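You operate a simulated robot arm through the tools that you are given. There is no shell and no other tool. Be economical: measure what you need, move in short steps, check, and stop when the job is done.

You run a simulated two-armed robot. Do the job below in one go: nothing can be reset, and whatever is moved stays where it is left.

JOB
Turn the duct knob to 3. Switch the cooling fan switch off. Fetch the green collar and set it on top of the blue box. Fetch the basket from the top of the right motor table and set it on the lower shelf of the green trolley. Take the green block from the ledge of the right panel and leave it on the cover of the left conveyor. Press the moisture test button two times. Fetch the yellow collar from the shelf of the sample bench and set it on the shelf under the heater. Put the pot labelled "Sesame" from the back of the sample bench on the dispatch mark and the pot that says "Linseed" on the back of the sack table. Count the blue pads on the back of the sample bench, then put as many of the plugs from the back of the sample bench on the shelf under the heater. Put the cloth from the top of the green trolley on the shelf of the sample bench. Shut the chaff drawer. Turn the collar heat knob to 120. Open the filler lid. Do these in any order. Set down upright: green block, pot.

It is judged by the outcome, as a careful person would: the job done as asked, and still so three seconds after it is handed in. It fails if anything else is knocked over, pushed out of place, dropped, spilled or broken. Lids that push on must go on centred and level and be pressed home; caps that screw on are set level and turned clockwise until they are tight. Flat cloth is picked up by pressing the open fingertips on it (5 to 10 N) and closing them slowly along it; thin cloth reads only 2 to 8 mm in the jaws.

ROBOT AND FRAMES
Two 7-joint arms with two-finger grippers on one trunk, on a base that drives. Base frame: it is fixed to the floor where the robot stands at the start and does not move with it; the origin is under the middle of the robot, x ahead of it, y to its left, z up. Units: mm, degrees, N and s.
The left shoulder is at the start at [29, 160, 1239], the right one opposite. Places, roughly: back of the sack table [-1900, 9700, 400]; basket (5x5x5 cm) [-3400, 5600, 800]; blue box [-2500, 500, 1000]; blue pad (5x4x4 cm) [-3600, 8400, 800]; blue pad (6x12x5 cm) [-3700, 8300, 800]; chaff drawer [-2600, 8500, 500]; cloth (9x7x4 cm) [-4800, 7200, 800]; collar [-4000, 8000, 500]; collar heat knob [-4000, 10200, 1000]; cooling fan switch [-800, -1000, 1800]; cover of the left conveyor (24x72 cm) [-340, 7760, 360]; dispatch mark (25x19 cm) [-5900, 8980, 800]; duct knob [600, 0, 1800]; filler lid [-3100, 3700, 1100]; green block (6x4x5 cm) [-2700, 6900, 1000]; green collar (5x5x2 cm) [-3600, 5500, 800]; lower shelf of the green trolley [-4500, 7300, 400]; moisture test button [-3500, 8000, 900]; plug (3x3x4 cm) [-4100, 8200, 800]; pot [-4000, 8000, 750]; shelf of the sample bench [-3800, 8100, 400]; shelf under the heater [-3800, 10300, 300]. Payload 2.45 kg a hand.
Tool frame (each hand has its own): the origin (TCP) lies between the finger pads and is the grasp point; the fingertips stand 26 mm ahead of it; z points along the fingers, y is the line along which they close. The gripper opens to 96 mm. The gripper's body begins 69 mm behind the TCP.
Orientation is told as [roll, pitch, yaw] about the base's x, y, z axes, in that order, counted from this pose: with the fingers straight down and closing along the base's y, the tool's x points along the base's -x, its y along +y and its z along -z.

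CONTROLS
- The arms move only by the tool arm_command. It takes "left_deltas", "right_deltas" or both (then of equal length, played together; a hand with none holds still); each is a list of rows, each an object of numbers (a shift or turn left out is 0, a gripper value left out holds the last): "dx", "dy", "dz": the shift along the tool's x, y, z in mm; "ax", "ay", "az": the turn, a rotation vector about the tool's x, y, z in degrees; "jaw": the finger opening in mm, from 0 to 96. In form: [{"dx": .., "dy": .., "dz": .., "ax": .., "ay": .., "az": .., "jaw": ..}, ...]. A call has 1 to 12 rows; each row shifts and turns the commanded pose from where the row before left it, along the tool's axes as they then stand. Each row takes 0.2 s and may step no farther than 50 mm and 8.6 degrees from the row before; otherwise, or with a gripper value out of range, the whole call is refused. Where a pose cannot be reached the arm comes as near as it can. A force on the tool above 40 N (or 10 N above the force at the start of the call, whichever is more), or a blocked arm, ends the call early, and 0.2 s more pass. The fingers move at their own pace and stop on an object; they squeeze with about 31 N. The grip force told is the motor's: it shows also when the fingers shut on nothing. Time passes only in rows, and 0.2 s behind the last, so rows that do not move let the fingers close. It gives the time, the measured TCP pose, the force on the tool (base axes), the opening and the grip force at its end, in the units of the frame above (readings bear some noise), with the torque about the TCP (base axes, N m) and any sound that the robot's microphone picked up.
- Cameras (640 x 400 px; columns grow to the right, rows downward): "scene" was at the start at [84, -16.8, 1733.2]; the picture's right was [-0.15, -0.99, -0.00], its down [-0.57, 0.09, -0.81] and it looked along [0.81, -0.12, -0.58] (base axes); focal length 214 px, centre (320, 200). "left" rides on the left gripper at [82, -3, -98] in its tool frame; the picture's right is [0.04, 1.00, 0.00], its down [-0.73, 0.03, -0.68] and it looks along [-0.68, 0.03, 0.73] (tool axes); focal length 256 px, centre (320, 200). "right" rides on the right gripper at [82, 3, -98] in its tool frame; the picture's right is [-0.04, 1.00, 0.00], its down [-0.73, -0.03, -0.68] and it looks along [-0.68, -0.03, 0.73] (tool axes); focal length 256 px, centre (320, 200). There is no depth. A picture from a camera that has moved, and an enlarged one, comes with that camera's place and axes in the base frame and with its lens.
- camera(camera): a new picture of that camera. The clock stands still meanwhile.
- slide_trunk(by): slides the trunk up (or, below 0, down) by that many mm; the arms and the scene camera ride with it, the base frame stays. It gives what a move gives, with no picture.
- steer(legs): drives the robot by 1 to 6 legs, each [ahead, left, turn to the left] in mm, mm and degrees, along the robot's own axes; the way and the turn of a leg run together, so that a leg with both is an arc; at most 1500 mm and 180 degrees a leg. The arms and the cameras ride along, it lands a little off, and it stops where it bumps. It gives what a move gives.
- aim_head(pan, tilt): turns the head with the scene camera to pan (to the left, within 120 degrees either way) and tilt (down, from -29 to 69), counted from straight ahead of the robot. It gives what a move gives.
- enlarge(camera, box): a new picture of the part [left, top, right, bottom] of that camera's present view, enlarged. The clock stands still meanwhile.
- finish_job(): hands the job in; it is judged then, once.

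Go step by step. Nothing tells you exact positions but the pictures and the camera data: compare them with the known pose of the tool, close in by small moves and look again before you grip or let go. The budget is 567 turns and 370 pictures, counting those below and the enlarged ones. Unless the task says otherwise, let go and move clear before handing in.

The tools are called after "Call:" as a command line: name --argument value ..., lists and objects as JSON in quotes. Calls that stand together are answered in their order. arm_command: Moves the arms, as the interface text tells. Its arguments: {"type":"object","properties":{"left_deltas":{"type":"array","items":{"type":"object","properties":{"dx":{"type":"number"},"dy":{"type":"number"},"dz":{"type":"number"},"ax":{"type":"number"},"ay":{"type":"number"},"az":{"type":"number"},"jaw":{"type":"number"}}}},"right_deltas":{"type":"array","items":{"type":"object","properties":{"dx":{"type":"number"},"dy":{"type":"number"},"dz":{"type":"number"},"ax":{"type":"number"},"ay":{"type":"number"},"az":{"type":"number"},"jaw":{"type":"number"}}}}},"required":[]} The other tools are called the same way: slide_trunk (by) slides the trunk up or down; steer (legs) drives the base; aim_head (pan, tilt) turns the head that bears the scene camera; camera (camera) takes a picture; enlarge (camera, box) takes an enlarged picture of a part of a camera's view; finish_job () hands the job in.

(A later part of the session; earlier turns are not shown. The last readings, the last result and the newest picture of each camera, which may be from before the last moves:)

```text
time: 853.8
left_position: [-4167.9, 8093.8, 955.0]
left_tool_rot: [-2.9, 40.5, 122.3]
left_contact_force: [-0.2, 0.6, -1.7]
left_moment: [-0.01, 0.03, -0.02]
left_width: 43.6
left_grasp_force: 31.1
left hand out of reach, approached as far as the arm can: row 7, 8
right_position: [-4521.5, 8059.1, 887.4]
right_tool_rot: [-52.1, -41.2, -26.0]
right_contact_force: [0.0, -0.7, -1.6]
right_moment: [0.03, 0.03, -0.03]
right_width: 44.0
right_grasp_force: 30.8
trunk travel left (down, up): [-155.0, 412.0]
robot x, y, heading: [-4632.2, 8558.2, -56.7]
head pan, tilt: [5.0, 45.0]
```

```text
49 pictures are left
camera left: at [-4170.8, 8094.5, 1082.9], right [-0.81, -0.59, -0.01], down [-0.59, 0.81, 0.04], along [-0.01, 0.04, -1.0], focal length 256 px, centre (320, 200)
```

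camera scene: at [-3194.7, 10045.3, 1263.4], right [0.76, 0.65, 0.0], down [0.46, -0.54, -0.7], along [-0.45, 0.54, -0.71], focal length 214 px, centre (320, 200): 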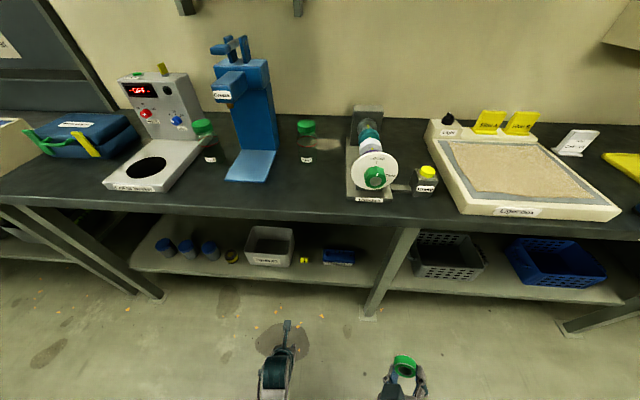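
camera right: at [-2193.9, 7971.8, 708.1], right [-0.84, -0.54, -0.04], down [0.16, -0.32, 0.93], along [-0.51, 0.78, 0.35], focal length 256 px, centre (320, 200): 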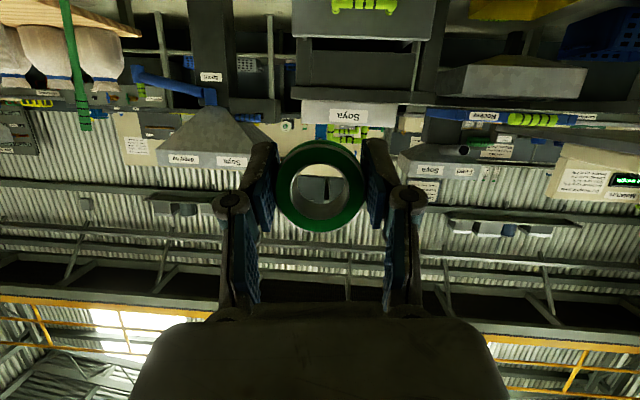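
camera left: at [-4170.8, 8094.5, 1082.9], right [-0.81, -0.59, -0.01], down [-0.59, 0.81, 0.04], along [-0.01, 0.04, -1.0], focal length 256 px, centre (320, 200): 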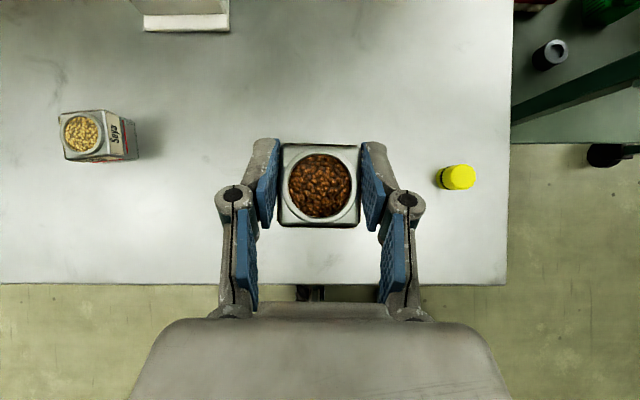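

Call:
steer --legs '[[-225, 0, 2.2], [0, 1400, 0]]'

Call:
aim_head --pan 40 --tilt 35

Call:
camera --camera "scene"

```text
time: 862.1
left_position: [-3147.7, 9108.6, 955.1]
left_tool_rot: [-3.1, 40.5, 124.7]
left_contact_force: [-0.5, 0.0, -1.7]
left_moment: [-0.02, -0.01, -0.02]
left_width: 43.5
left_grasp_force: 31.2
right_position: [-3499.7, 9057.4, 887.7]
right_tool_rot: [-52.0, -41.4, -23.6]
right_contact_force: [0.2, 0.9, -1.7]
right_moment: [0.02, -0.01, 0.02]
right_width: 43.3
right_grasp_force: 31.0
trunk travel left (down, up): [-155.0, 412.0]
robot x, y, heading: [-3634.0, 9552.0, -54.2]
head pan, tilt: [5.0, 45.0]
```

```text
time: 863.1
left_position: [-3148.3, 9114.4, 958.2]
left_tool_rot: [-2.9, 40.8, 124.8]
left_contact_force: [-0.4, -0.4, -1.3]
left_moment: [0.01, -0.03, 0.0]
left_width: 43.6
left_grasp_force: 31.3
right_position: [-3500.6, 9060.6, 891.2]
right_tool_rot: [-52.4, -41.5, -23.2]
right_contact_force: [-0.4, 0.2, -0.6]
right_moment: [0.02, 0.0, 0.0]
right_width: 43.6
right_grasp_force: 30.8
trunk travel left (down, up): [-155.0, 412.0]
robot x, y, heading: [-3630.6, 9550.6, -54.2]
head pan, tilt: [40.0, 35.0]
```

```text
48 pictures are left
camera scene: at [-3455.9, 9405.5, 1471.1], right [-0.25, -0.97, 0.0], down [-0.56, 0.14, -0.82], along [0.79, -0.2, -0.58], focal length 214 px, centre (320, 200)
```

scene: 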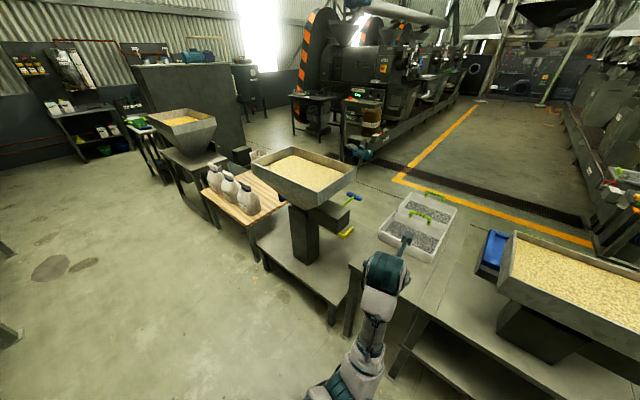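

Call:
steer --legs '[[0, 1380, 0]]'

Call:
aim_head --pan 5 --tilt 45

Call:
camera --camera "scene"

```text
time: 870.0
left_position: [-2034.6, 9917.9, 958.1]
left_tool_rot: [-3.0, 40.7, 124.8]
left_contact_force: [0.3, -0.8, -1.7]
left_moment: [0.01, 0.0, 0.03]
left_width: 43.2
left_grasp_force: 31.1
right_position: [-2385.9, 9863.5, 889.4]
right_tool_rot: [-52.3, -41.5, -23.3]
right_contact_force: [-0.1, 0.6, -1.7]
right_moment: [0.0, 0.0, 0.0]
right_width: 43.2
right_grasp_force: 31.2
trunk travel left (down, up): [-155.0, 412.0]
robot x, y, heading: [-2515.1, 10359.3, -54.0]
head pan, tilt: [40.0, 35.0]
```

```text
time: 871.0
left_position: [-2035.0, 9921.7, 961.1]
left_tool_rot: [-3.0, 41.0, 124.8]
left_contact_force: [1.0, -0.6, -1.5]
left_moment: [-0.01, -0.01, -0.02]
left_width: 43.6
left_grasp_force: 30.8
right_position: [-2386.7, 9868.8, 892.8]
right_tool_rot: [-52.8, -41.9, -23.1]
right_contact_force: [0.2, 0.3, -1.2]
right_moment: [0.05, 0.04, 0.0]
right_width: 42.9
right_grasp_force: 31.2
trunk travel left (down, up): [-155.0, 412.0]
robot x, y, heading: [-2516.4, 10356.5, -54.0]
head pan, tilt: [5.0, 45.0]
```

```text
47 pictures are left
camera scene: at [-2373.2, 10170.5, 1456.3], right [-0.76, -0.65, 0.0], down [-0.47, 0.54, -0.7], along [0.46, -0.53, -0.71], focal length 214 px, centre (320, 200)
```

scene: 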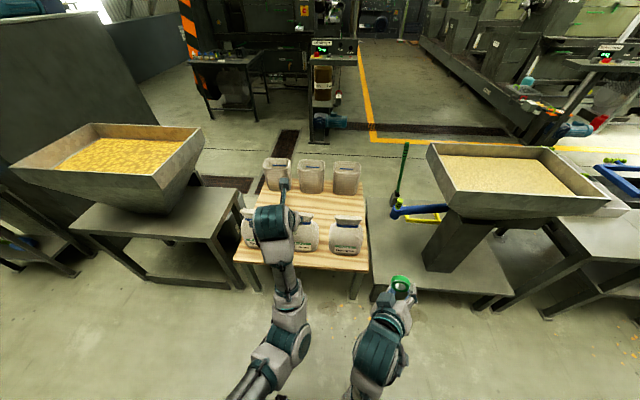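

Call:
enlarge --camera "scene" --box '[220, 140, 400, 290]'

Call:
camera --camera "left"

```text
2.67 times, centred on (310, 215) of scene
camera zoom: at [-2373.2, 10170.5, 1456.3], right [-0.76, -0.65, 0.0], down [-0.47, 0.54, -0.7], along [0.46, -0.53, -0.71], focal length 572 px, centre (347, 160)
```

zoom: 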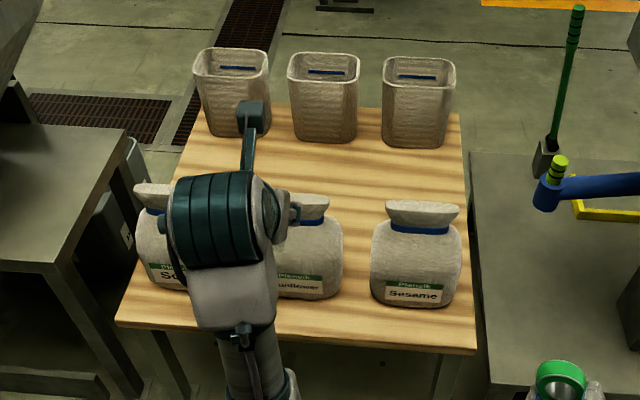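

```text
45 pictures are left
camera left: at [-2038.6, 9923.2, 1088.7], right [-0.78, -0.62, -0.01], down [-0.62, 0.78, 0.03], along [-0.01, 0.03, -1.0], focal length 256 px, centre (320, 200)
```

left: 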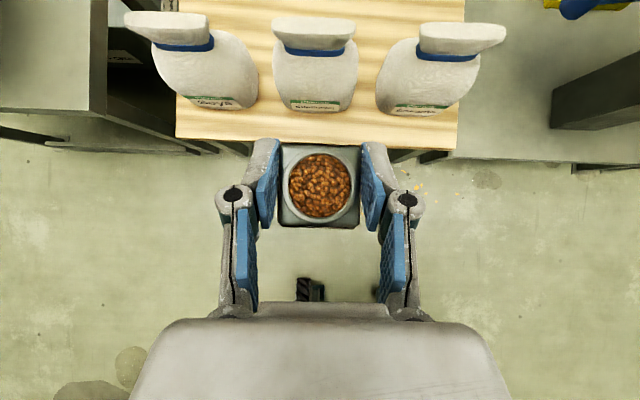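

Call:
arm_command --left_deltas '[{"dx": -30, "dz": 34}, {"dx": -30, "dz": 34}, {"dx": -30, "dz": 34}, {"dx": -30, "dz": 34}, {"dx": -30, "dz": 34}, {"dx": -30, "dz": 34}, {"dx": -30, "dz": 34}, {"dx": -30, "dz": 34}, {}]'

```text
time: 873.0
left_position: [-2006.4, 9931.5, 614.1]
left_tool_rot: [-4.8, 42.8, 124.3]
left_contact_force: [-0.4, -0.2, -1.5]
left_moment: [0.0, 0.02, 0.01]
left_width: 43.7
left_grasp_force: 31.3
right_position: [-2387.4, 9869.2, 893.7]
right_tool_rot: [-52.7, -41.7, -23.0]
right_contact_force: [0.2, -0.4, -0.6]
right_moment: [0.05, 0.01, 0.0]
right_width: 43.2
right_grasp_force: 31.3
trunk travel left (down, up): [-155.0, 412.0]
robot x, y, heading: [-2515.5, 10354.8, -54.1]
head pan, tilt: [5.0, 45.0]
```

Call:
slide_trunk --by -60

Call:
camera --camera "left"

```text
time: 874.0
left_position: [-2017.8, 9938.2, 536.3]
left_tool_rot: [-4.7, 40.9, 123.7]
left_contact_force: [-0.1, 0.4, -1.8]
left_moment: [-0.03, 0.03, 0.01]
left_width: 43.7
left_grasp_force: 30.1
right_position: [-2389.9, 9866.6, 833.5]
right_tool_rot: [-54.3, -41.1, -22.4]
right_contact_force: [-0.7, 0.6, -0.7]
right_moment: [0.05, 0.01, -0.02]
right_width: 43.2
right_grasp_force: 30.7
trunk travel left (down, up): [-95.0, 472.0]
robot x, y, heading: [-2519.2, 10357.5, -54.3]
head pan, tilt: [5.0, 45.0]
```

```text
44 pictures are left
camera left: at [-2023.4, 9938.2, 665.1], right [-0.78, -0.62, -0.03], down [-0.62, 0.78, 0.03], along [0.01, 0.04, -1.0], focal length 256 px, centre (320, 200)
```

left: 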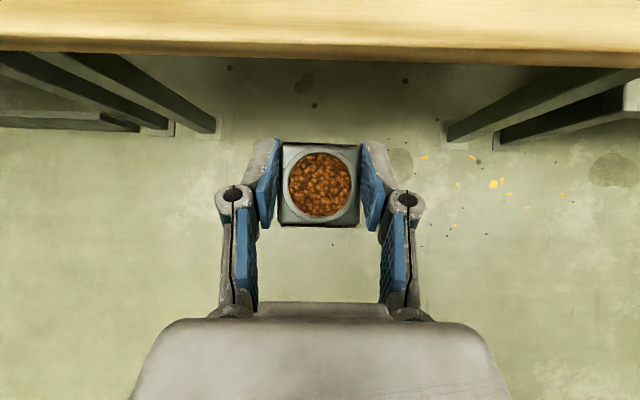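

Call:
steer --legs '[[0, -110, 0], [115, 0, 0]]'

Call:
camera --camera "left"

```text
time: 876.0
left_position: [-2028.2, 9781.9, 537.2]
left_tool_rot: [-4.2, 41.2, 124.4]
left_contact_force: [0.8, 0.1, -2.1]
left_moment: [0.0, 0.02, -0.03]
left_width: 43.4
left_grasp_force: 31.3
right_position: [-2401.7, 9713.5, 833.2]
right_tool_rot: [-54.4, -41.1, -22.1]
right_contact_force: [-0.1, 0.1, -1.5]
right_moment: [-0.01, 0.04, 0.01]
right_width: 42.7
right_grasp_force: 31.0
trunk travel left (down, up): [-95.0, 472.0]
robot x, y, heading: [-2533.3, 10201.1, -54.3]
head pan, tilt: [5.0, 45.0]
```

```text
43 pictures are left
camera left: at [-2034.3, 9782.6, 664.9], right [-0.78, -0.63, -0.03], down [-0.63, 0.78, 0.02], along [0.01, 0.04, -1.0], focal length 256 px, centre (320, 200)
```

left: 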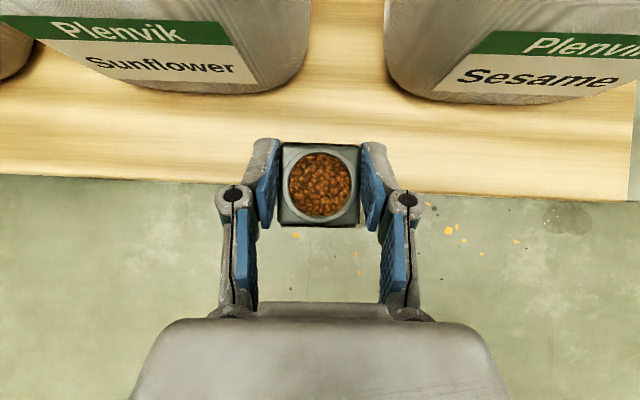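

Call:
steer --legs '[[38, -15, 0]]'

Call:
arm_command --left_deltas '[{"dx": -10, "dz": 11.5}, {"dx": -10, "dz": 11.5}, {}]'

Call:
camera --camera "left"

```text
time: 876.9
left_position: [-2023.0, 9739.3, 544.0]
left_tool_rot: [-5.7, 41.8, 123.3]
left_contact_force: [-0.6, -0.8, -1.5]
left_moment: [-0.01, 0.01, 0.01]
left_width: 43.6
left_grasp_force: 30.5
right_position: [-2403.2, 9669.2, 831.7]
right_tool_rot: [-53.7, -41.6, -22.5]
right_contact_force: [1.1, -1.4, -1.5]
right_moment: [0.03, -0.04, -0.01]
right_width: 43.1
right_grasp_force: 31.0
trunk travel left (down, up): [-95.0, 472.0]
robot x, y, heading: [-2520.8, 10162.1, -54.4]
head pan, tilt: [5.0, 45.0]
```

```text
time: 877.7
left_position: [-2012.1, 9745.9, 520.4]
left_tool_rot: [-7.6, 42.5, 122.3]
left_contact_force: [-0.3, 0.0, -1.9]
left_moment: [0.0, -0.02, 0.0]
left_width: 43.4
left_grasp_force: 30.7
right_position: [-2407.2, 9671.5, 834.6]
right_tool_rot: [-53.9, -41.7, -22.3]
right_contact_force: [-0.4, -0.5, -0.9]
right_moment: [0.01, 0.03, 0.01]
right_width: 42.9
right_grasp_force: 30.8
trunk travel left (down, up): [-95.0, 472.0]
robot x, y, heading: [-2521.2, 10163.6, -54.4]
head pan, tilt: [5.0, 45.0]
```

```text
42 pictures are left
camera left: at [-2023.8, 9745.0, 649.2], right [-0.77, -0.63, -0.07], down [-0.63, 0.78, 0.0], along [0.06, 0.04, -1.0], focal length 256 px, centre (320, 200)
```

left: 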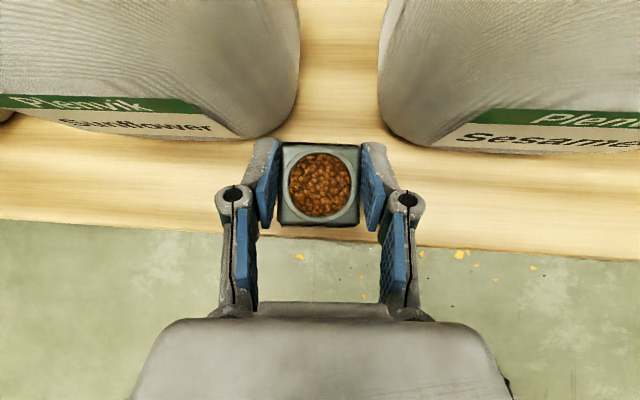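

Call:
arm_command --left_deltas '[{"az": -5, "ay": -1.5, "dy": 8}, {"dx": -8, "dz": 8.5, "dy": 3}, {"dx": -7, "dz": 7.5, "dy": 3}, {}]'

Call:
camera --camera "left"

```text
time: 878.7
left_position: [-2011.0, 9751.2, 498.4]
left_tool_rot: [-3.1, 41.5, 128.9]
left_contact_force: [9.4, 2.9, 24.9]
left_moment: [-0.26, -0.07, 0.1]
left_width: 43.6
left_grasp_force: 31.2
left hand out of reach, approached as far as the arm can: row 1, 2
right_position: [-2408.7, 9673.6, 837.4]
right_tool_rot: [-54.1, -42.0, -22.3]
right_contact_force: [-0.1, -0.1, -0.2]
right_moment: [-0.03, 0.04, 0.02]
right_width: 43.0
right_grasp_force: 30.8
trunk travel left (down, up): [-95.0, 472.0]
robot x, y, heading: [-2523.0, 10161.1, -54.1]
head pan, tilt: [5.0, 45.0]
```

```text
41 pictures are left
camera left: at [-2015.4, 9752.3, 626.9], right [-0.74, -0.68, -0.01], down [-0.68, 0.74, 0.02], along [0.0, 0.02, -1.0], focal length 256 px, centre (320, 200)
```

left: 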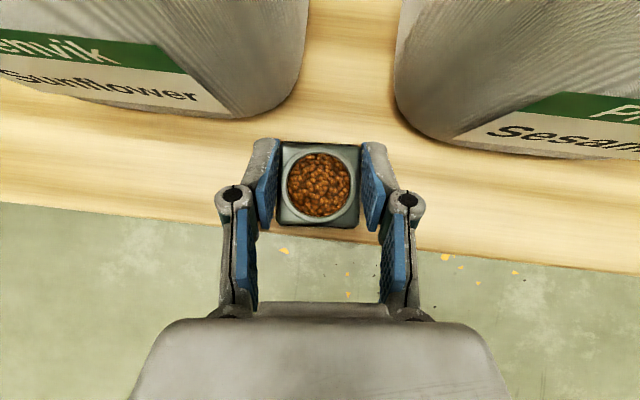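

Call:
arm_command --left_deltas '[{"dx": 7, "dz": -8}, {}]'

Call:
steer --legs '[[16, -4, 0]]'

Call:
camera --camera "left"

```text
time: 879.3
left_position: [-2010.7, 9749.1, 503.7]
left_tool_rot: [-2.8, 40.8, 129.1]
left_contact_force: [-0.3, -0.1, -1.0]
left_moment: [0.02, -0.01, -0.03]
left_width: 43.4
left_grasp_force: 31.3
left hand out of reach, approached as far as the arm can: row 1
right_position: [-2407.4, 9671.6, 833.8]
right_tool_rot: [-53.9, -41.7, -22.4]
right_contact_force: [0.4, -0.4, -0.5]
right_moment: [0.04, -0.02, 0.0]
right_width: 43.1
right_grasp_force: 31.1
trunk travel left (down, up): [-95.0, 472.0]
robot x, y, heading: [-2521.1, 10158.7, -54.2]
head pan, tilt: [5.0, 45.0]
```

```text
time: 880.0
left_position: [-2005.5, 9732.8, 505.4]
left_tool_rot: [-2.8, 41.1, 129.0]
left_contact_force: [0.0, 0.4, -1.4]
left_moment: [0.01, 0.01, 0.0]
left_width: 43.5
left_grasp_force: 31.1
right_position: [-2399.0, 9656.3, 834.4]
right_tool_rot: [-54.0, -41.7, -22.3]
right_contact_force: [0.2, -0.5, -1.2]
right_moment: [0.02, 0.01, -0.01]
right_width: 43.2
right_grasp_force: 30.9
trunk travel left (down, up): [-95.0, 472.0]
robot x, y, heading: [-2518.0, 10142.7, -54.2]
head pan, tilt: [5.0, 45.0]
```

```text
40 pictures are left
camera left: at [-2008.8, 9734.9, 633.8], right [-0.74, -0.68, -0.01], down [-0.68, 0.74, 0.03], along [-0.01, 0.03, -1.0], focal length 256 px, centre (320, 200)
```

left: 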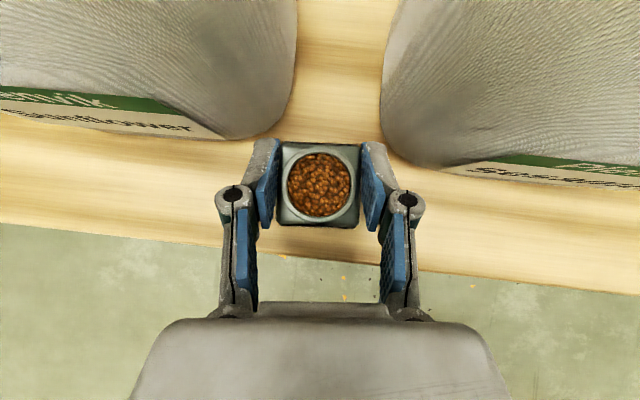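

Call:
arm_command --left_deltas '[{"dx": -3, "dz": 3.5}, {"dx": -2.5, "dz": 2.8}, {}]'

Call:
arm_command --left_deltas '[{"jaw": 50}, {"jaw": 58}, {"jaw": 58}, {"dx": 10, "dz": -11.5}, {"dx": 20, "dz": -23}, {"dx": 20, "dz": -23}, {"dx": 20, "dz": -23}]'

Call:
camera --camera "left"

```text
time: 880.8
left_position: [-1996.8, 9741.9, 500.3]
left_tool_rot: [-4.4, 41.4, 128.0]
left_contact_force: [1.1, 0.3, -1.5]
left_moment: [0.01, -0.01, -0.03]
left_width: 43.6
left_grasp_force: 31.4
right_position: [-2400.8, 9657.1, 836.4]
right_tool_rot: [-54.4, -41.4, -22.1]
right_contact_force: [-1.2, 1.1, -1.3]
right_moment: [0.03, 0.01, -0.03]
right_width: 43.0
right_grasp_force: 30.8
trunk travel left (down, up): [-95.0, 472.0]
robot x, y, heading: [-2518.9, 10144.5, -54.3]
head pan, tilt: [5.0, 45.0]
```

```text
time: 882.4
left_position: [-2011.4, 9732.1, 607.4]
left_tool_rot: [-2.5, 41.4, 129.1]
left_contact_force: [-0.4, -0.6, 0.1]
left_moment: [-0.01, 0.01, -0.02]
left_width: 58.0
left_grasp_force: 0.0
right_position: [-2400.4, 9657.5, 835.4]
right_tool_rot: [-54.3, -41.4, -22.1]
right_contact_force: [0.6, 0.6, -1.0]
right_moment: [0.02, -0.01, 0.0]
right_width: 42.9
right_grasp_force: 31.4
trunk travel left (down, up): [-95.0, 472.0]
robot x, y, heading: [-2513.6, 10143.5, -54.0]
head pan, tilt: [5.0, 45.0]
```

```text
39 pictures are left
camera left: at [-2014.6, 9734.3, 735.6], right [-0.74, -0.68, -0.01], down [-0.68, 0.74, 0.02], along [-0.01, 0.02, -1.0], focal length 256 px, centre (320, 200)
```

left: 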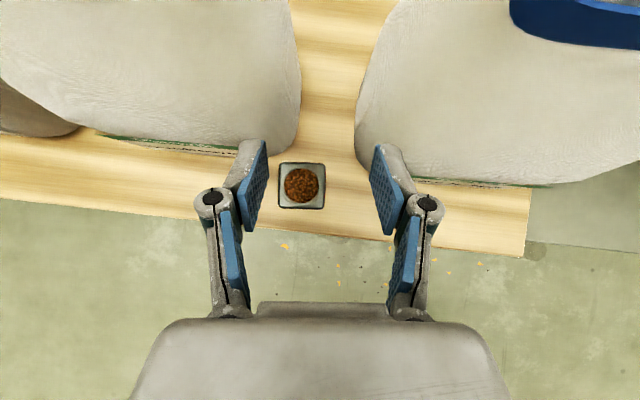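

Linseed pot stands upright on the back of the sack table. Last task: the green collar to the blue box. I'll back off and return along the corridor.

Call:
steer --legs '[[-210, 0, -0.5], [0, -1450, 0], [0, -1450, 0], [0, -1130, 0]]'

Call:
aim_head --pan -30 --tilt 30

Call:
camera --camera "scene"

```text
time: 903.0
left_position: [-5432.1, 7597.8, 606.0]
left_tool_rot: [-2.6, 41.3, 127.7]
left_contact_force: [0.7, 0.1, -0.7]
left_moment: [0.01, 0.05, -0.03]
left_width: 58.0
left_grasp_force: 0.1
right_position: [-5824.9, 7532.4, 835.8]
right_tool_rot: [-54.3, -41.4, -23.2]
right_contact_force: [0.7, -0.5, -0.9]
right_moment: [0.04, 0.04, -0.03]
right_width: 42.6
right_grasp_force: 30.6
trunk travel left (down, up): [-95.0, 472.0]
robot x, y, heading: [-5928.3, 8021.6, -55.5]
head pan, tilt: [5.0, 45.0]
```

```text
time: 904.0
left_position: [-5434.6, 7599.0, 609.9]
left_tool_rot: [-2.8, 41.7, 127.6]
left_contact_force: [-0.6, 0.3, -0.8]
left_moment: [-0.01, 0.01, -0.01]
left_width: 58.1
left_grasp_force: 0.0
right_position: [-5825.3, 7532.4, 836.3]
right_tool_rot: [-54.5, -41.0, -23.1]
right_contact_force: [0.3, -0.2, -1.6]
right_moment: [0.0, 0.0, -0.01]
right_width: 42.3
right_grasp_force: 30.5
trunk travel left (down, up): [-95.0, 472.0]
robot x, y, heading: [-5926.6, 8022.6, -55.7]
head pan, tilt: [-30.0, 30.0]
```

```text
38 pictures are left
camera scene: at [-5798.7, 7747.9, 1405.5], right [-1.0, -0.08, 0.0], down [-0.04, 0.5, -0.86], along [0.07, -0.86, -0.5], focal length 214 px, centre (320, 200)
```

scene: 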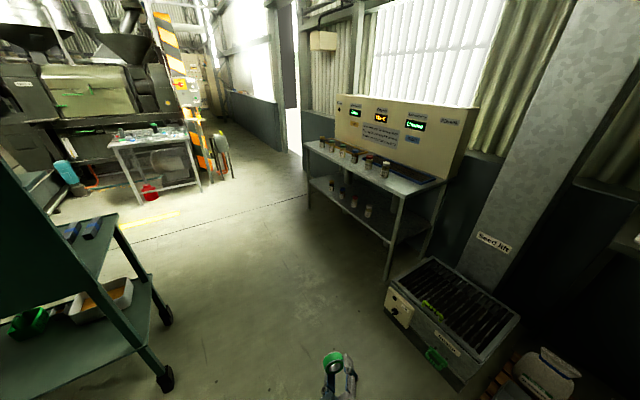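

Call:
steer --legs '[[1450, -60, 1.2], [1450, -60, 0], [900, -800, 0]]'

Call:
aim_head --pan 0 --tilt 25

Call:
camera --camera "scene"

```text
time: 916.5
left_position: [-4000.6, 5339.1, 615.9]
left_tool_rot: [-2.8, 42.0, 127.7]
left_contact_force: [-0.1, 1.3, -0.4]
left_moment: [0.01, 0.03, 0.01]
left_width: 58.0
left_grasp_force: 0.0
right_position: [-4386.6, 5266.7, 839.6]
right_tool_rot: [-55.5, -40.2, -22.1]
right_contact_force: [-0.5, -0.5, -1.6]
right_moment: [0.01, 0.02, -0.02]
right_width: 42.9
right_grasp_force: 30.4
trunk travel left (down, up): [-95.0, 472.0]
robot x, y, heading: [-4499.5, 5748.8, -55.3]
head pan, tilt: [-30.0, 30.0]
stopped in leg 2: the force on the tool passed its limit at 349 N (the readings are from after the stop); the commanded pose is now the measured one
```

```text
time: 917.5
left_position: [-4002.6, 5337.8, 615.6]
left_tool_rot: [-3.1, 42.0, 127.6]
left_contact_force: [-0.1, 0.4, 0.3]
left_moment: [0.0, 0.0, 0.02]
left_width: 58.1
left_grasp_force: 0.0
right_position: [-4389.6, 5264.5, 839.1]
right_tool_rot: [-55.4, -40.4, -22.1]
right_contact_force: [0.1, -0.3, -3.1]
right_moment: [0.03, 0.04, -0.01]
right_width: 42.4
right_grasp_force: 31.2
trunk travel left (down, up): [-95.0, 472.0]
robot x, y, heading: [-4498.2, 5747.1, -55.1]
head pan, tilt: [0.0, 25.0]
```

```text
37 pictures are left
camera scene: at [-4320.0, 5490.4, 1413.4], right [-0.82, -0.57, 0.0], down [-0.24, 0.35, -0.9], along [0.51, -0.74, -0.43], focal length 214 px, centre (320, 200)
```

scene: 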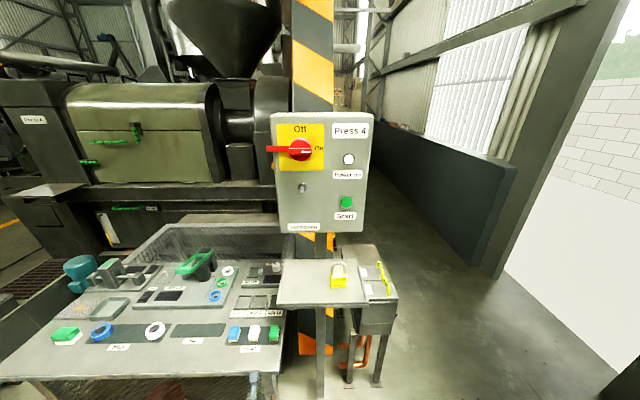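

Call:
steer --legs '[[-80, 0, 0.6], [0, -800, 0]]'

Call:
enlarge --camera "scene" --box '[0, 60, 320, 300]'

```text
time: 922.4
left_position: [-4691.1, 4948.2, 614.9]
left_tool_rot: [-2.9, 42.0, 128.3]
left_contact_force: [-0.3, -0.3, -0.6]
left_moment: [-0.01, 0.03, -0.01]
left_width: 58.1
left_grasp_force: 0.1
right_position: [-5077.9, 4873.2, 838.1]
right_tool_rot: [-55.5, -40.1, -21.7]
right_contact_force: [1.1, 0.4, -1.3]
right_moment: [0.04, 0.01, -0.01]
right_width: 42.5
right_grasp_force: 31.0
trunk travel left (down, up): [-95.0, 472.0]
robot x, y, heading: [-5189.4, 5355.5, -54.8]
head pan, tilt: [0.0, 25.0]
```

```text
1.67 times, centred on (160, 180) of scene
camera zoom: at [-5008.8, 5100.6, 1413.4], right [-0.82, -0.58, 0.0], down [-0.25, 0.35, -0.9], along [0.52, -0.74, -0.43], focal length 358 px, centre (587, 233)
```

zoom: 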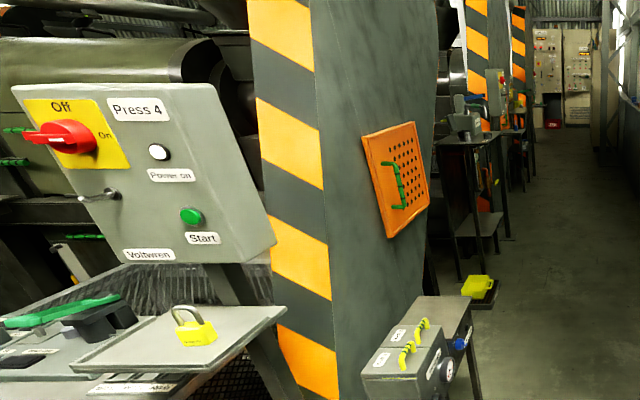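

Call:
steer --legs '[[1450, 0, 0.3], [1450, 0, 0]]'

Call:
camera --camera "scene"

```text
time: 936.4
left_position: [-3002.9, 2582.2, 617.9]
left_tool_rot: [-3.4, 42.4, 127.8]
left_contact_force: [0.1, 0.2, -0.9]
left_moment: [-0.01, 0.01, 0.01]
left_width: 58.0
left_grasp_force: 0.1
right_position: [-3390.7, 2505.4, 837.9]
right_tool_rot: [-55.5, -39.8, -21.5]
right_contact_force: [0.1, 0.3, -0.7]
right_moment: [0.02, 0.02, 0.01]
right_width: 42.2
right_grasp_force: 30.7
trunk travel left (down, up): [-95.0, 472.0]
robot x, y, heading: [-3505.4, 2988.4, -54.7]
head pan, tilt: [0.0, 25.0]
```

```text
35 pictures are left
camera scene: at [-3322.3, 2730.0, 1413.3], right [-0.82, -0.58, 0.0], down [-0.25, 0.35, -0.9], along [0.52, -0.74, -0.43], focal length 214 px, centre (320, 200)
```

scene: 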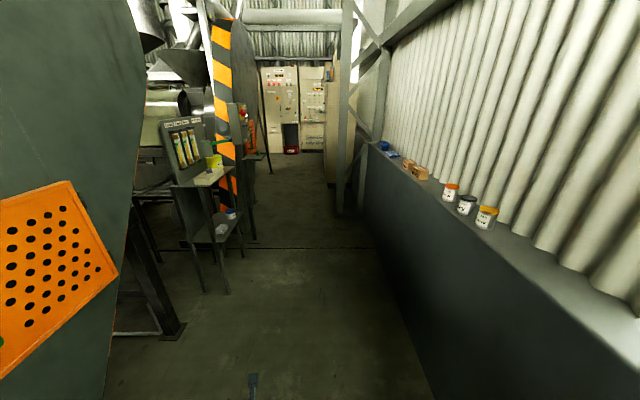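

Call:
steer --legs '[[1400, 0, 0.2], [880, 0, 0]]'

Call:
aim_head --pan -60 --tilt 30

Call:
camera --camera "scene"

```text
time: 947.6
left_position: [-1672.9, 760.8, 620.0]
left_tool_rot: [-3.8, 42.5, 128.6]
left_contact_force: [0.0, 0.5, -0.4]
left_moment: [0.04, -0.01, -0.01]
left_width: 57.9
left_grasp_force: 0.0
right_position: [-2058.3, 678.5, 838.3]
right_tool_rot: [-55.9, -39.3, -20.5]
right_contact_force: [-0.4, -0.2, -0.9]
right_moment: [0.03, 0.05, 0.03]
right_width: 42.1
right_grasp_force: 31.0
trunk travel left (down, up): [-95.0, 472.0]
robot x, y, heading: [-2180.6, 1153.9, -54.1]
head pan, tilt: [0.0, 25.0]
```

```text
time: 948.9
left_position: [-1673.5, 764.4, 622.2]
left_tool_rot: [-4.1, 42.9, 128.4]
left_contact_force: [0.6, -0.7, 0.5]
left_moment: [0.0, 0.0, -0.01]
left_width: 58.0
left_grasp_force: 0.0
right_position: [-2057.9, 680.1, 837.9]
right_tool_rot: [-56.2, -39.0, -20.0]
right_contact_force: [0.2, -0.1, -0.6]
right_moment: [0.03, 0.01, 0.01]
right_width: 42.3
right_grasp_force: 30.8
trunk travel left (down, up): [-95.0, 472.0]
robot x, y, heading: [-2179.8, 1158.4, -54.2]
head pan, tilt: [-60.0, 30.0]
```

```text
34 pictures are left
camera scene: at [-2085.8, 892.2, 1405.7], right [-0.91, 0.4, 0.0], down [0.2, 0.46, -0.86], along [-0.35, -0.79, -0.5], focal length 214 px, centre (320, 200)
```

scene: 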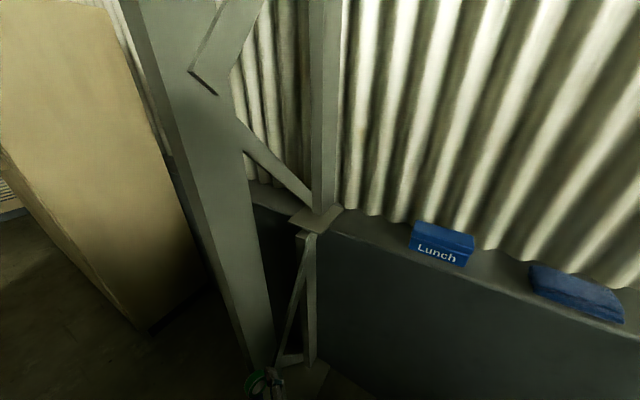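

Lunch box located at about (-2633, 584, 955). I'll back off from the post, raise the trunk and bring the right tool pointing down in free space.

Call:
steer --legs '[[-400, 80, 0]]'

Call:
arm_command --left_deltas '[{"dx": 33, "dz": -35}, {"dx": 33, "dz": -35}, {"dx": 33, "dz": -35}, {"dx": 33, "dz": -35}, {"dx": 33, "dz": -35}, {"dx": 33, "dz": -35}, {"dx": 20, "dz": -22}]'

Call:
slide_trunk --by 280

Call:
arm_command --right_deltas '[{"ax": -5.1, "ay": 6.2, "az": 1.44}, {"ax": -5.1, "ay": 6.2, "az": 1.44}, {"ax": -5.1, "ay": 6.2, "az": 1.44}, {"ax": -5.1, "ay": 6.2, "az": 1.44}, {"ax": -5.1, "ay": 6.2, "az": 1.44}, {"ax": -5.1, "ay": 6.2, "az": 1.44}, {"ax": -5.1, "ay": 6.2, "az": 1.44}, {"ax": -5.1, "ay": 6.2, "az": 1.44}, {}]'

Call:
camera --camera "scene"

```text
time: 951.4
left_position: [-1845.0, 1135.3, 622.8]
left_tool_rot: [-4.1, 42.8, 128.4]
left_contact_force: [-0.3, 0.0, -0.6]
left_moment: [0.01, -0.02, -0.01]
left_width: 58.1
left_grasp_force: 0.0
right_position: [-2229.6, 1048.7, 838.5]
right_tool_rot: [-56.1, -39.1, -20.0]
right_contact_force: [-1.0, 0.1, -1.3]
right_moment: [0.07, 0.04, 0.02]
right_width: 42.4
right_grasp_force: 31.0
trunk travel left (down, up): [-95.0, 472.0]
robot x, y, heading: [-2350.8, 1525.9, -53.9]
head pan, tilt: [-60.0, 30.0]
```

```text
time: 953.0
left_position: [-1827.5, 1095.2, 917.7]
left_tool_rot: [-4.1, 43.1, 128.6]
left_contact_force: [-0.4, -0.8, 0.9]
left_moment: [-0.01, -0.03, -0.01]
left_width: 58.1
left_grasp_force: 0.1
left hand out of reach, approached as far as the arm can: row 5, 6, 7
right_position: [-2229.3, 1051.3, 840.0]
right_tool_rot: [-56.5, -38.6, -19.7]
right_contact_force: [0.5, -0.6, -1.2]
right_moment: [0.04, 0.01, 0.02]
right_width: 41.9
right_grasp_force: 31.2
trunk travel left (down, up): [-95.0, 472.0]
robot x, y, heading: [-2349.1, 1527.0, -53.5]
head pan, tilt: [-60.0, 30.0]
```

```text
time: 954.6
left_position: [-1832.7, 1100.5, 1086.4]
left_tool_rot: [-4.0, 44.1, 128.5]
left_contact_force: [-0.5, 0.1, 0.6]
left_moment: [0.0, -0.02, -0.01]
left_width: 58.0
left_grasp_force: 0.0
right_position: [-2240.7, 1044.0, 1065.7]
right_tool_rot: [-66.5, -45.6, -14.6]
right_contact_force: [-0.3, -0.1, -1.6]
right_moment: [-0.02, 0.0, 0.02]
right_width: 42.2
right_grasp_force: 30.9
trunk travel left (down, up): [-252.0, 314.0]
robot x, y, heading: [-2351.1, 1524.1, -53.9]
head pan, tilt: [-60.0, 30.0]
stopped: the arm was blocked; the commanded pose is now the measured one
```

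```text
time: 956.6
left_position: [-1830.3, 1097.9, 1085.1]
left_tool_rot: [-4.2, 43.9, 128.4]
left_contact_force: [-0.4, 0.8, 0.5]
left_moment: [0.03, 0.02, -0.02]
left_width: 57.8
left_grasp_force: 0.0
right_position: [-2217.0, 869.6, 927.3]
right_tool_rot: [-1.6, -9.8, -55.5]
right_contact_force: [0.0, 0.0, -1.1]
right_moment: [0.03, 0.03, 0.03]
right_width: 42.3
right_grasp_force: 31.2
right hand out of reach, approached as far as the arm can: row 2, 3, 4, 5, 6, 7, 8
trunk travel left (down, up): [-252.0, 314.0]
robot x, y, heading: [-2347.4, 1524.8, -53.6]
head pan, tilt: [-60.0, 30.0]
```

```text
33 pictures are left
camera scene: at [-2349.4, 1386.4, 1585.5], right [-0.92, 0.4, 0.0], down [0.2, 0.46, -0.86], along [-0.35, -0.79, -0.5], focal length 214 px, centre (320, 200)
```

scene: 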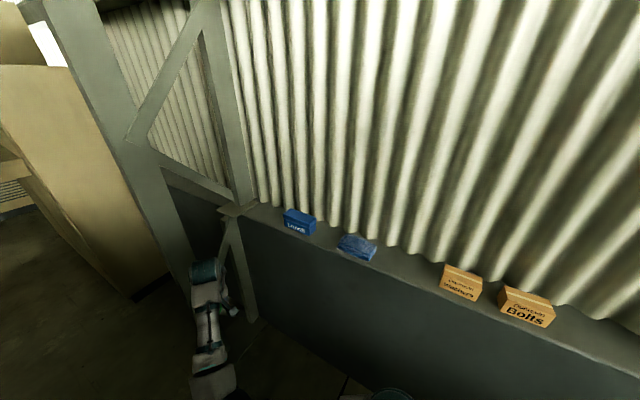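

Call:
arm_command --left_deltas '[{"az": 8.4}, {"az": 8.4}, {"az": 8.4}, {"az": 8.4}, {"az": 8.4}, {"az": 8.4}, {"az": 8.4}, {"az": 8.4}, {"az": 8.4}, {"az": 8.4}, {"az": 8.4}, {"az": 8.4}]' --right_deltas '[{"ay": 5, "ax": -0.8}, {"ay": 4.8, "ax": -0.8}, {"dz": -30}, {"dz": -30}, {"dz": -30}, {"dz": -30}, {}, {}, {}, {}, {}, {}]'

Call:
arm_command --left_deltas '[{"az": 8.4}, {"az": 8.4}, {"az": 8.4}, {"az": 8.4}, {"az": 8.4}, {"az": 8.4}, {"az": 8.4}, {"az": 8.4}, {"az": 8.4}, {}]'

Call:
slide_trunk --by 140

```text
time: 959.2
left_position: [-1830.4, 1098.3, 1084.3]
left_tool_rot: [-43.0, -10.4, 33.4]
left_contact_force: [0.0, -0.1, 0.0]
left_moment: [-0.03, -0.02, -0.01]
left_width: 57.9
left_grasp_force: 0.0
right_position: [-2217.5, 863.9, 1045.9]
right_tool_rot: [-0.2, 0.1, -55.7]
right_contact_force: [-0.4, 0.7, -1.4]
right_moment: [0.03, 0.03, 0.03]
right_width: 42.5
right_grasp_force: 31.3
right hand out of reach, approached as far as the arm can: row 3
trunk travel left (down, up): [-252.0, 314.0]
robot x, y, heading: [-2351.1, 1523.0, -53.8]
head pan, tilt: [-60.0, 30.0]
```

```text
time: 961.4
left_position: [-1830.4, 1097.9, 1084.3]
left_tool_rot: [0.6, -44.0, -46.5]
left_contact_force: [-0.3, -0.8, 0.4]
left_moment: [0.01, -0.02, -0.01]
left_width: 58.0
left_grasp_force: 0.1
right_position: [-2218.1, 864.0, 1046.3]
right_tool_rot: [-0.3, 0.0, -55.6]
right_contact_force: [0.3, -0.7, -1.1]
right_moment: [0.03, 0.03, 0.02]
right_width: 42.3
right_grasp_force: 31.0
trunk travel left (down, up): [-252.0, 314.0]
robot x, y, heading: [-2352.5, 1524.2, -53.7]
head pan, tilt: [-60.0, 30.0]
```

```text
time: 963.1
left_position: [-1831.4, 1098.1, 1223.9]
left_tool_rot: [0.6, -44.0, -46.4]
left_contact_force: [-0.4, -0.2, 0.5]
left_moment: [-0.03, 0.0, -0.02]
left_width: 58.0
left_grasp_force: 0.2
right_position: [-2218.0, 864.2, 1186.2]
right_tool_rot: [-0.2, 0.1, -55.6]
right_contact_force: [0.4, 0.4, -0.9]
right_moment: [0.05, 0.02, 0.0]
right_width: 42.4
right_grasp_force: 31.4
trunk travel left (down, up): [-392.0, 174.0]
robot x, y, heading: [-2349.6, 1529.0, -53.9]
head pan, tilt: [-60.0, 30.0]
```

Call:
arm_command --left_deltas '[{"ay": -8.6}, {"ay": -8.6}, {"ay": -8.6}, {"ay": -8.6}, {"ay": -8.6}, {"dx": -40}, {"dx": -40}, {"dx": -40}, {"dz": -40}, {"dz": -40}, {"dz": -40}, {"dz": -40}]'

Call:
steer --legs '[[0, 0, -51.8]]'

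Call:
aim_head --pan -15 --tilt 35

Call:
camera --camera "scene"

```text
time: 965.7
left_position: [-1940.5, 1208.6, 1353.5]
left_tool_rot: [8.6, -87.1, -54.6]
left_contact_force: [-1.4, 0.2, 0.4]
left_moment: [-0.04, -0.05, -0.01]
left_width: 57.8
left_grasp_force: 0.0
right_position: [-2219.1, 864.4, 1187.3]
right_tool_rot: [-0.2, -0.1, -55.5]
right_contact_force: [0.0, 0.7, -2.1]
right_moment: [0.02, 0.02, -0.02]
right_width: 42.2
right_grasp_force: 30.9
trunk travel left (down, up): [-392.0, 174.0]
robot x, y, heading: [-2349.3, 1524.7, -54.0]
head pan, tilt: [-60.0, 30.0]
```

```text
time: 968.4
left_position: [-2342.0, 1006.2, 1352.0]
left_tool_rot: [8.1, -87.0, -105.6]
left_contact_force: [-0.1, 0.1, 0.3]
left_moment: [0.0, -0.04, -0.03]
left_width: 58.0
left_grasp_force: 0.1
right_position: [-2784.7, 1008.3, 1186.5]
right_tool_rot: [-0.3, 0.0, -106.9]
right_contact_force: [0.9, 0.2, -0.5]
right_moment: [0.01, 0.02, 0.0]
right_width: 42.1
right_grasp_force: 31.3
trunk travel left (down, up): [-392.0, 174.0]
robot x, y, heading: [-2349.6, 1524.7, -105.5]
head pan, tilt: [-60.0, 30.0]
```

```text
time: 969.5
left_position: [-2341.4, 1009.2, 1353.9]
left_tool_rot: [8.3, -87.2, -105.7]
left_contact_force: [-0.8, -0.1, -0.3]
left_moment: [-0.01, 0.0, 0.0]
left_width: 58.2
left_grasp_force: 0.1
right_position: [-2784.0, 1012.5, 1188.3]
right_tool_rot: [-0.2, -0.2, -107.0]
right_contact_force: [-0.4, -0.2, -1.0]
right_moment: [0.03, 0.01, -0.01]
right_width: 41.9
right_grasp_force: 30.7
trunk travel left (down, up): [-392.0, 174.0]
robot x, y, heading: [-2351.4, 1523.9, -105.3]
head pan, tilt: [-15.0, 35.0]
```

```text
32 pictures are left
camera scene: at [-2397.4, 1446.1, 1719.0], right [-0.86, 0.5, 0.0], down [0.29, 0.5, -0.82], along [-0.41, -0.7, -0.58], focal length 214 px, centre (320, 200)
```

scene: 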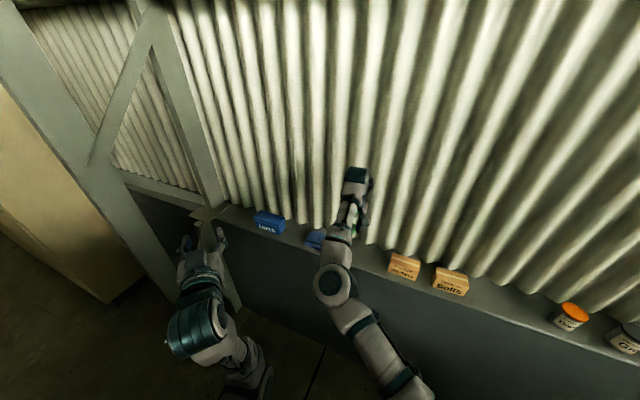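

Call:
arm_command --left_deltas '[{"dz": -40, "dx": -30}, {"dz": -40, "dx": -30}, {"dz": -40, "dx": -30}, {"dx": -30}]'

Call:
steer --legs '[[240, 200, 0]]'

Call:
camera --camera "scene"

Call:
camera --camera "right"

```text
time: 970.5
left_position: [-2337.4, 1069.7, 1462.9]
left_tool_rot: [9.5, -87.3, -107.0]
left_contact_force: [0.0, 0.2, 0.2]
left_moment: [0.03, 0.01, 0.01]
left_width: 57.9
left_grasp_force: 0.0
left hand out of reach, approached as far as the arm can: row 2, 3, 4
right_position: [-2783.1, 1011.5, 1189.1]
right_tool_rot: [-0.1, -0.3, -107.1]
right_contact_force: [0.3, 0.3, -0.4]
right_moment: [0.05, 0.0, 0.0]
right_width: 42.2
right_grasp_force: 30.4
trunk travel left (down, up): [-392.0, 174.0]
robot x, y, heading: [-2350.4, 1525.8, -105.2]
head pan, tilt: [-15.0, 35.0]
```

```text
time: 972.6
left_position: [-2222.4, 790.5, 1463.6]
left_tool_rot: [21.4, -87.4, -119.1]
left_contact_force: [0.1, 0.4, -0.1]
left_moment: [0.0, -0.01, -0.01]
left_width: 58.1
left_grasp_force: 0.0
right_position: [-2666.2, 734.0, 1186.5]
right_tool_rot: [0.3, -0.2, -107.2]
right_contact_force: [-0.3, -0.6, -0.8]
right_moment: [-0.02, -0.05, -0.05]
right_width: 42.3
right_grasp_force: 31.3
trunk travel left (down, up): [-392.0, 174.0]
robot x, y, heading: [-2222.9, 1238.9, -105.5]
head pan, tilt: [-15.0, 35.0]
```

```text
31 pictures are left
camera scene: at [-2280.6, 1169.5, 1718.9], right [-0.86, 0.5, -0.01], down [0.3, 0.5, -0.82], along [-0.41, -0.71, -0.58], focal length 214 px, centre (320, 200)
```

scene: 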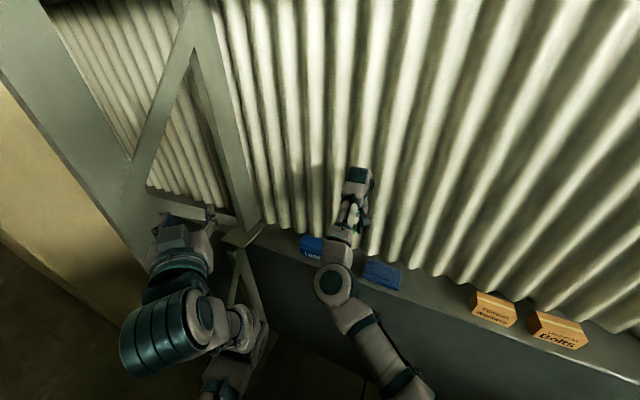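

```text
30 pictures are left
camera right: at [-2638.4, 811.1, 1286.0], right [0.94, -0.33, 0.01], down [-0.25, -0.69, 0.68], along [-0.22, -0.64, -0.73], focal length 256 px, centre (320, 200)
```

right: 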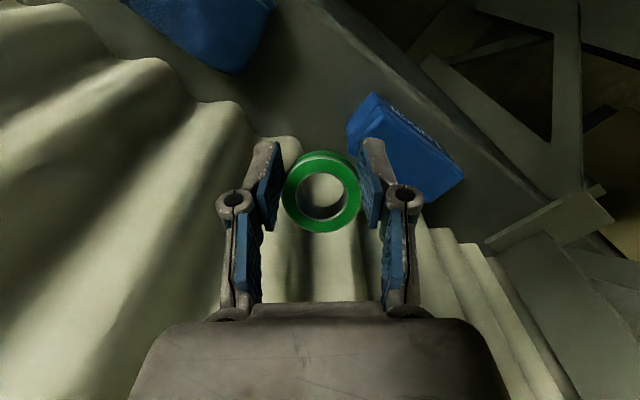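

Call:
steer --legs '[[70, 85, 0]]'

Call:
camera --camera "right"

```text
time: 973.8
left_position: [-2195.8, 715.8, 1467.4]
left_tool_rot: [46.5, -87.0, -144.3]
left_contact_force: [0.1, -0.7, 0.4]
left_moment: [-0.02, -0.04, -0.08]
left_width: 58.0
left_grasp_force: 0.0
right_position: [-2635.5, 656.2, 1182.7]
right_tool_rot: [1.6, -0.4, -107.4]
right_contact_force: [-0.7, 0.0, -0.5]
right_moment: [0.0, -0.06, -0.02]
right_width: 42.3
right_grasp_force: 31.1
trunk travel left (down, up): [-392.0, 174.0]
robot x, y, heading: [-2166.5, 1156.5, -105.4]
head pan, tilt: [-15.0, 35.0]
```

```text
29 pictures are left
camera right: at [-2609.0, 734.3, 1281.2], right [0.94, -0.34, 0.03], down [-0.27, -0.68, 0.68], along [-0.21, -0.65, -0.73], focal length 256 px, centre (320, 200)
```

right: 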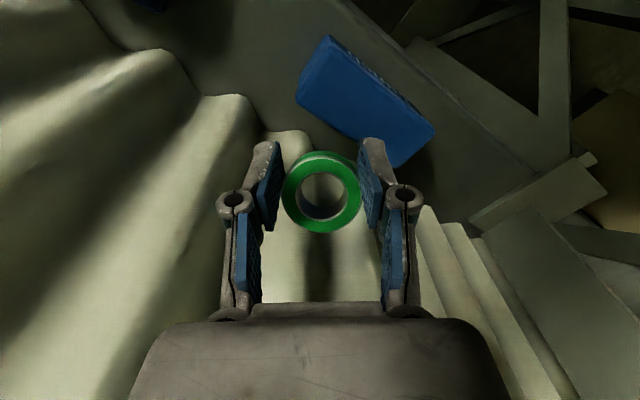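

Call:
steer --legs '[[38, 50, 0]]'

Call:
arm_command --right_deltas '[{"dz": 35}, {"dz": 35}, {}]'

Call:
camera --camera "right"

```text
time: 974.8
left_position: [-2170.0, 679.6, 1471.8]
left_tool_rot: [56.0, -87.0, -153.8]
left_contact_force: [-1.4, 0.9, 0.0]
left_moment: [-0.02, -0.01, 0.05]
left_width: 58.1
left_grasp_force: 0.1
right_position: [-2610.7, 616.2, 1185.8]
right_tool_rot: [1.8, -0.7, -107.8]
right_contact_force: [-1.8, 0.8, -0.3]
right_moment: [-0.03, -0.1, -0.02]
right_width: 42.4
right_grasp_force: 31.0
trunk travel left (down, up): [-392.0, 174.0]
robot x, y, heading: [-2140.0, 1104.2, -105.1]
head pan, tilt: [-15.0, 35.0]
```

```text
time: 975.6
left_position: [-2149.7, 668.1, 1467.9]
left_tool_rot: [40.5, -87.3, -137.8]
left_contact_force: [0.2, 0.2, -0.5]
left_moment: [-0.01, -0.01, 0.05]
left_width: 58.0
left_grasp_force: 0.0
right_position: [-2596.3, 609.3, 1119.0]
right_tool_rot: [0.9, -0.7, -108.0]
right_contact_force: [0.2, 0.5, -1.4]
right_moment: [0.01, -0.03, 0.02]
right_width: 42.3
right_grasp_force: 31.3
trunk travel left (down, up): [-392.0, 174.0]
robot x, y, heading: [-2142.1, 1110.9, -105.2]
head pan, tilt: [-15.0, 35.0]
```

```text
28 pictures are left
camera right: at [-2568.6, 687.8, 1218.1], right [0.94, -0.35, 0.02], down [-0.26, -0.68, 0.69], along [-0.23, -0.65, -0.73], focal length 256 px, centre (320, 200)
```

right: 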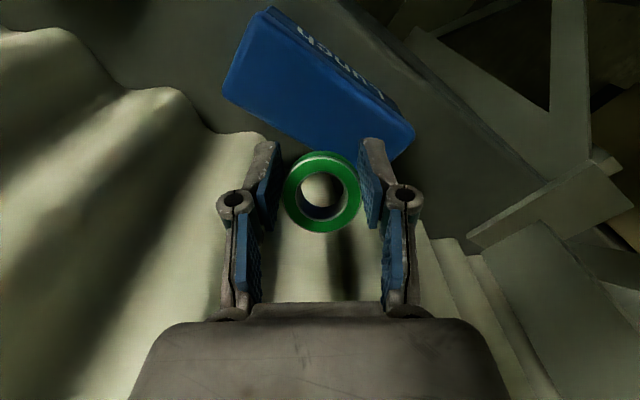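

Call:
arm_command --right_deltas '[{"dz": 20}, {"dz": 15}, {"dz": 8}, {}]'

Call:
camera --camera "right"

```text
time: 976.8
left_position: [-2187.3, 686.1, 1474.1]
left_tool_rot: [68.1, -86.9, -166.1]
left_contact_force: [-0.9, -0.3, 0.3]
left_moment: [0.02, -0.04, 0.01]
left_width: 58.1
left_grasp_force: 0.1
right_position: [-2623.7, 621.4, 1073.1]
right_tool_rot: [2.1, -0.9, -108.3]
right_contact_force: [-0.6, -0.4, -1.2]
right_moment: [-0.03, -0.03, -0.01]
right_width: 42.5
right_grasp_force: 31.0
trunk travel left (down, up): [-392.0, 174.0]
robot x, y, heading: [-2150.4, 1106.7, -105.6]
head pan, tilt: [-15.0, 35.0]
stopped in row 4 (right hand): the arm was blocked; the commanded pose is now the measured one
```

```text
27 pictures are left
camera right: at [-2596.5, 699.8, 1171.1], right [0.94, -0.35, 0.04], down [-0.28, -0.67, 0.69], along [-0.22, -0.65, -0.73], focal length 256 px, centre (320, 200)
```

right: 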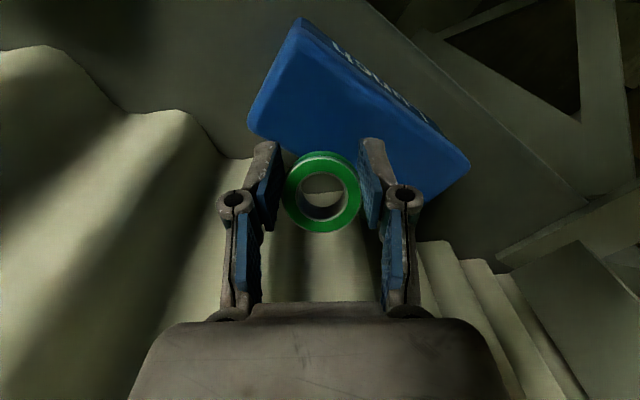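

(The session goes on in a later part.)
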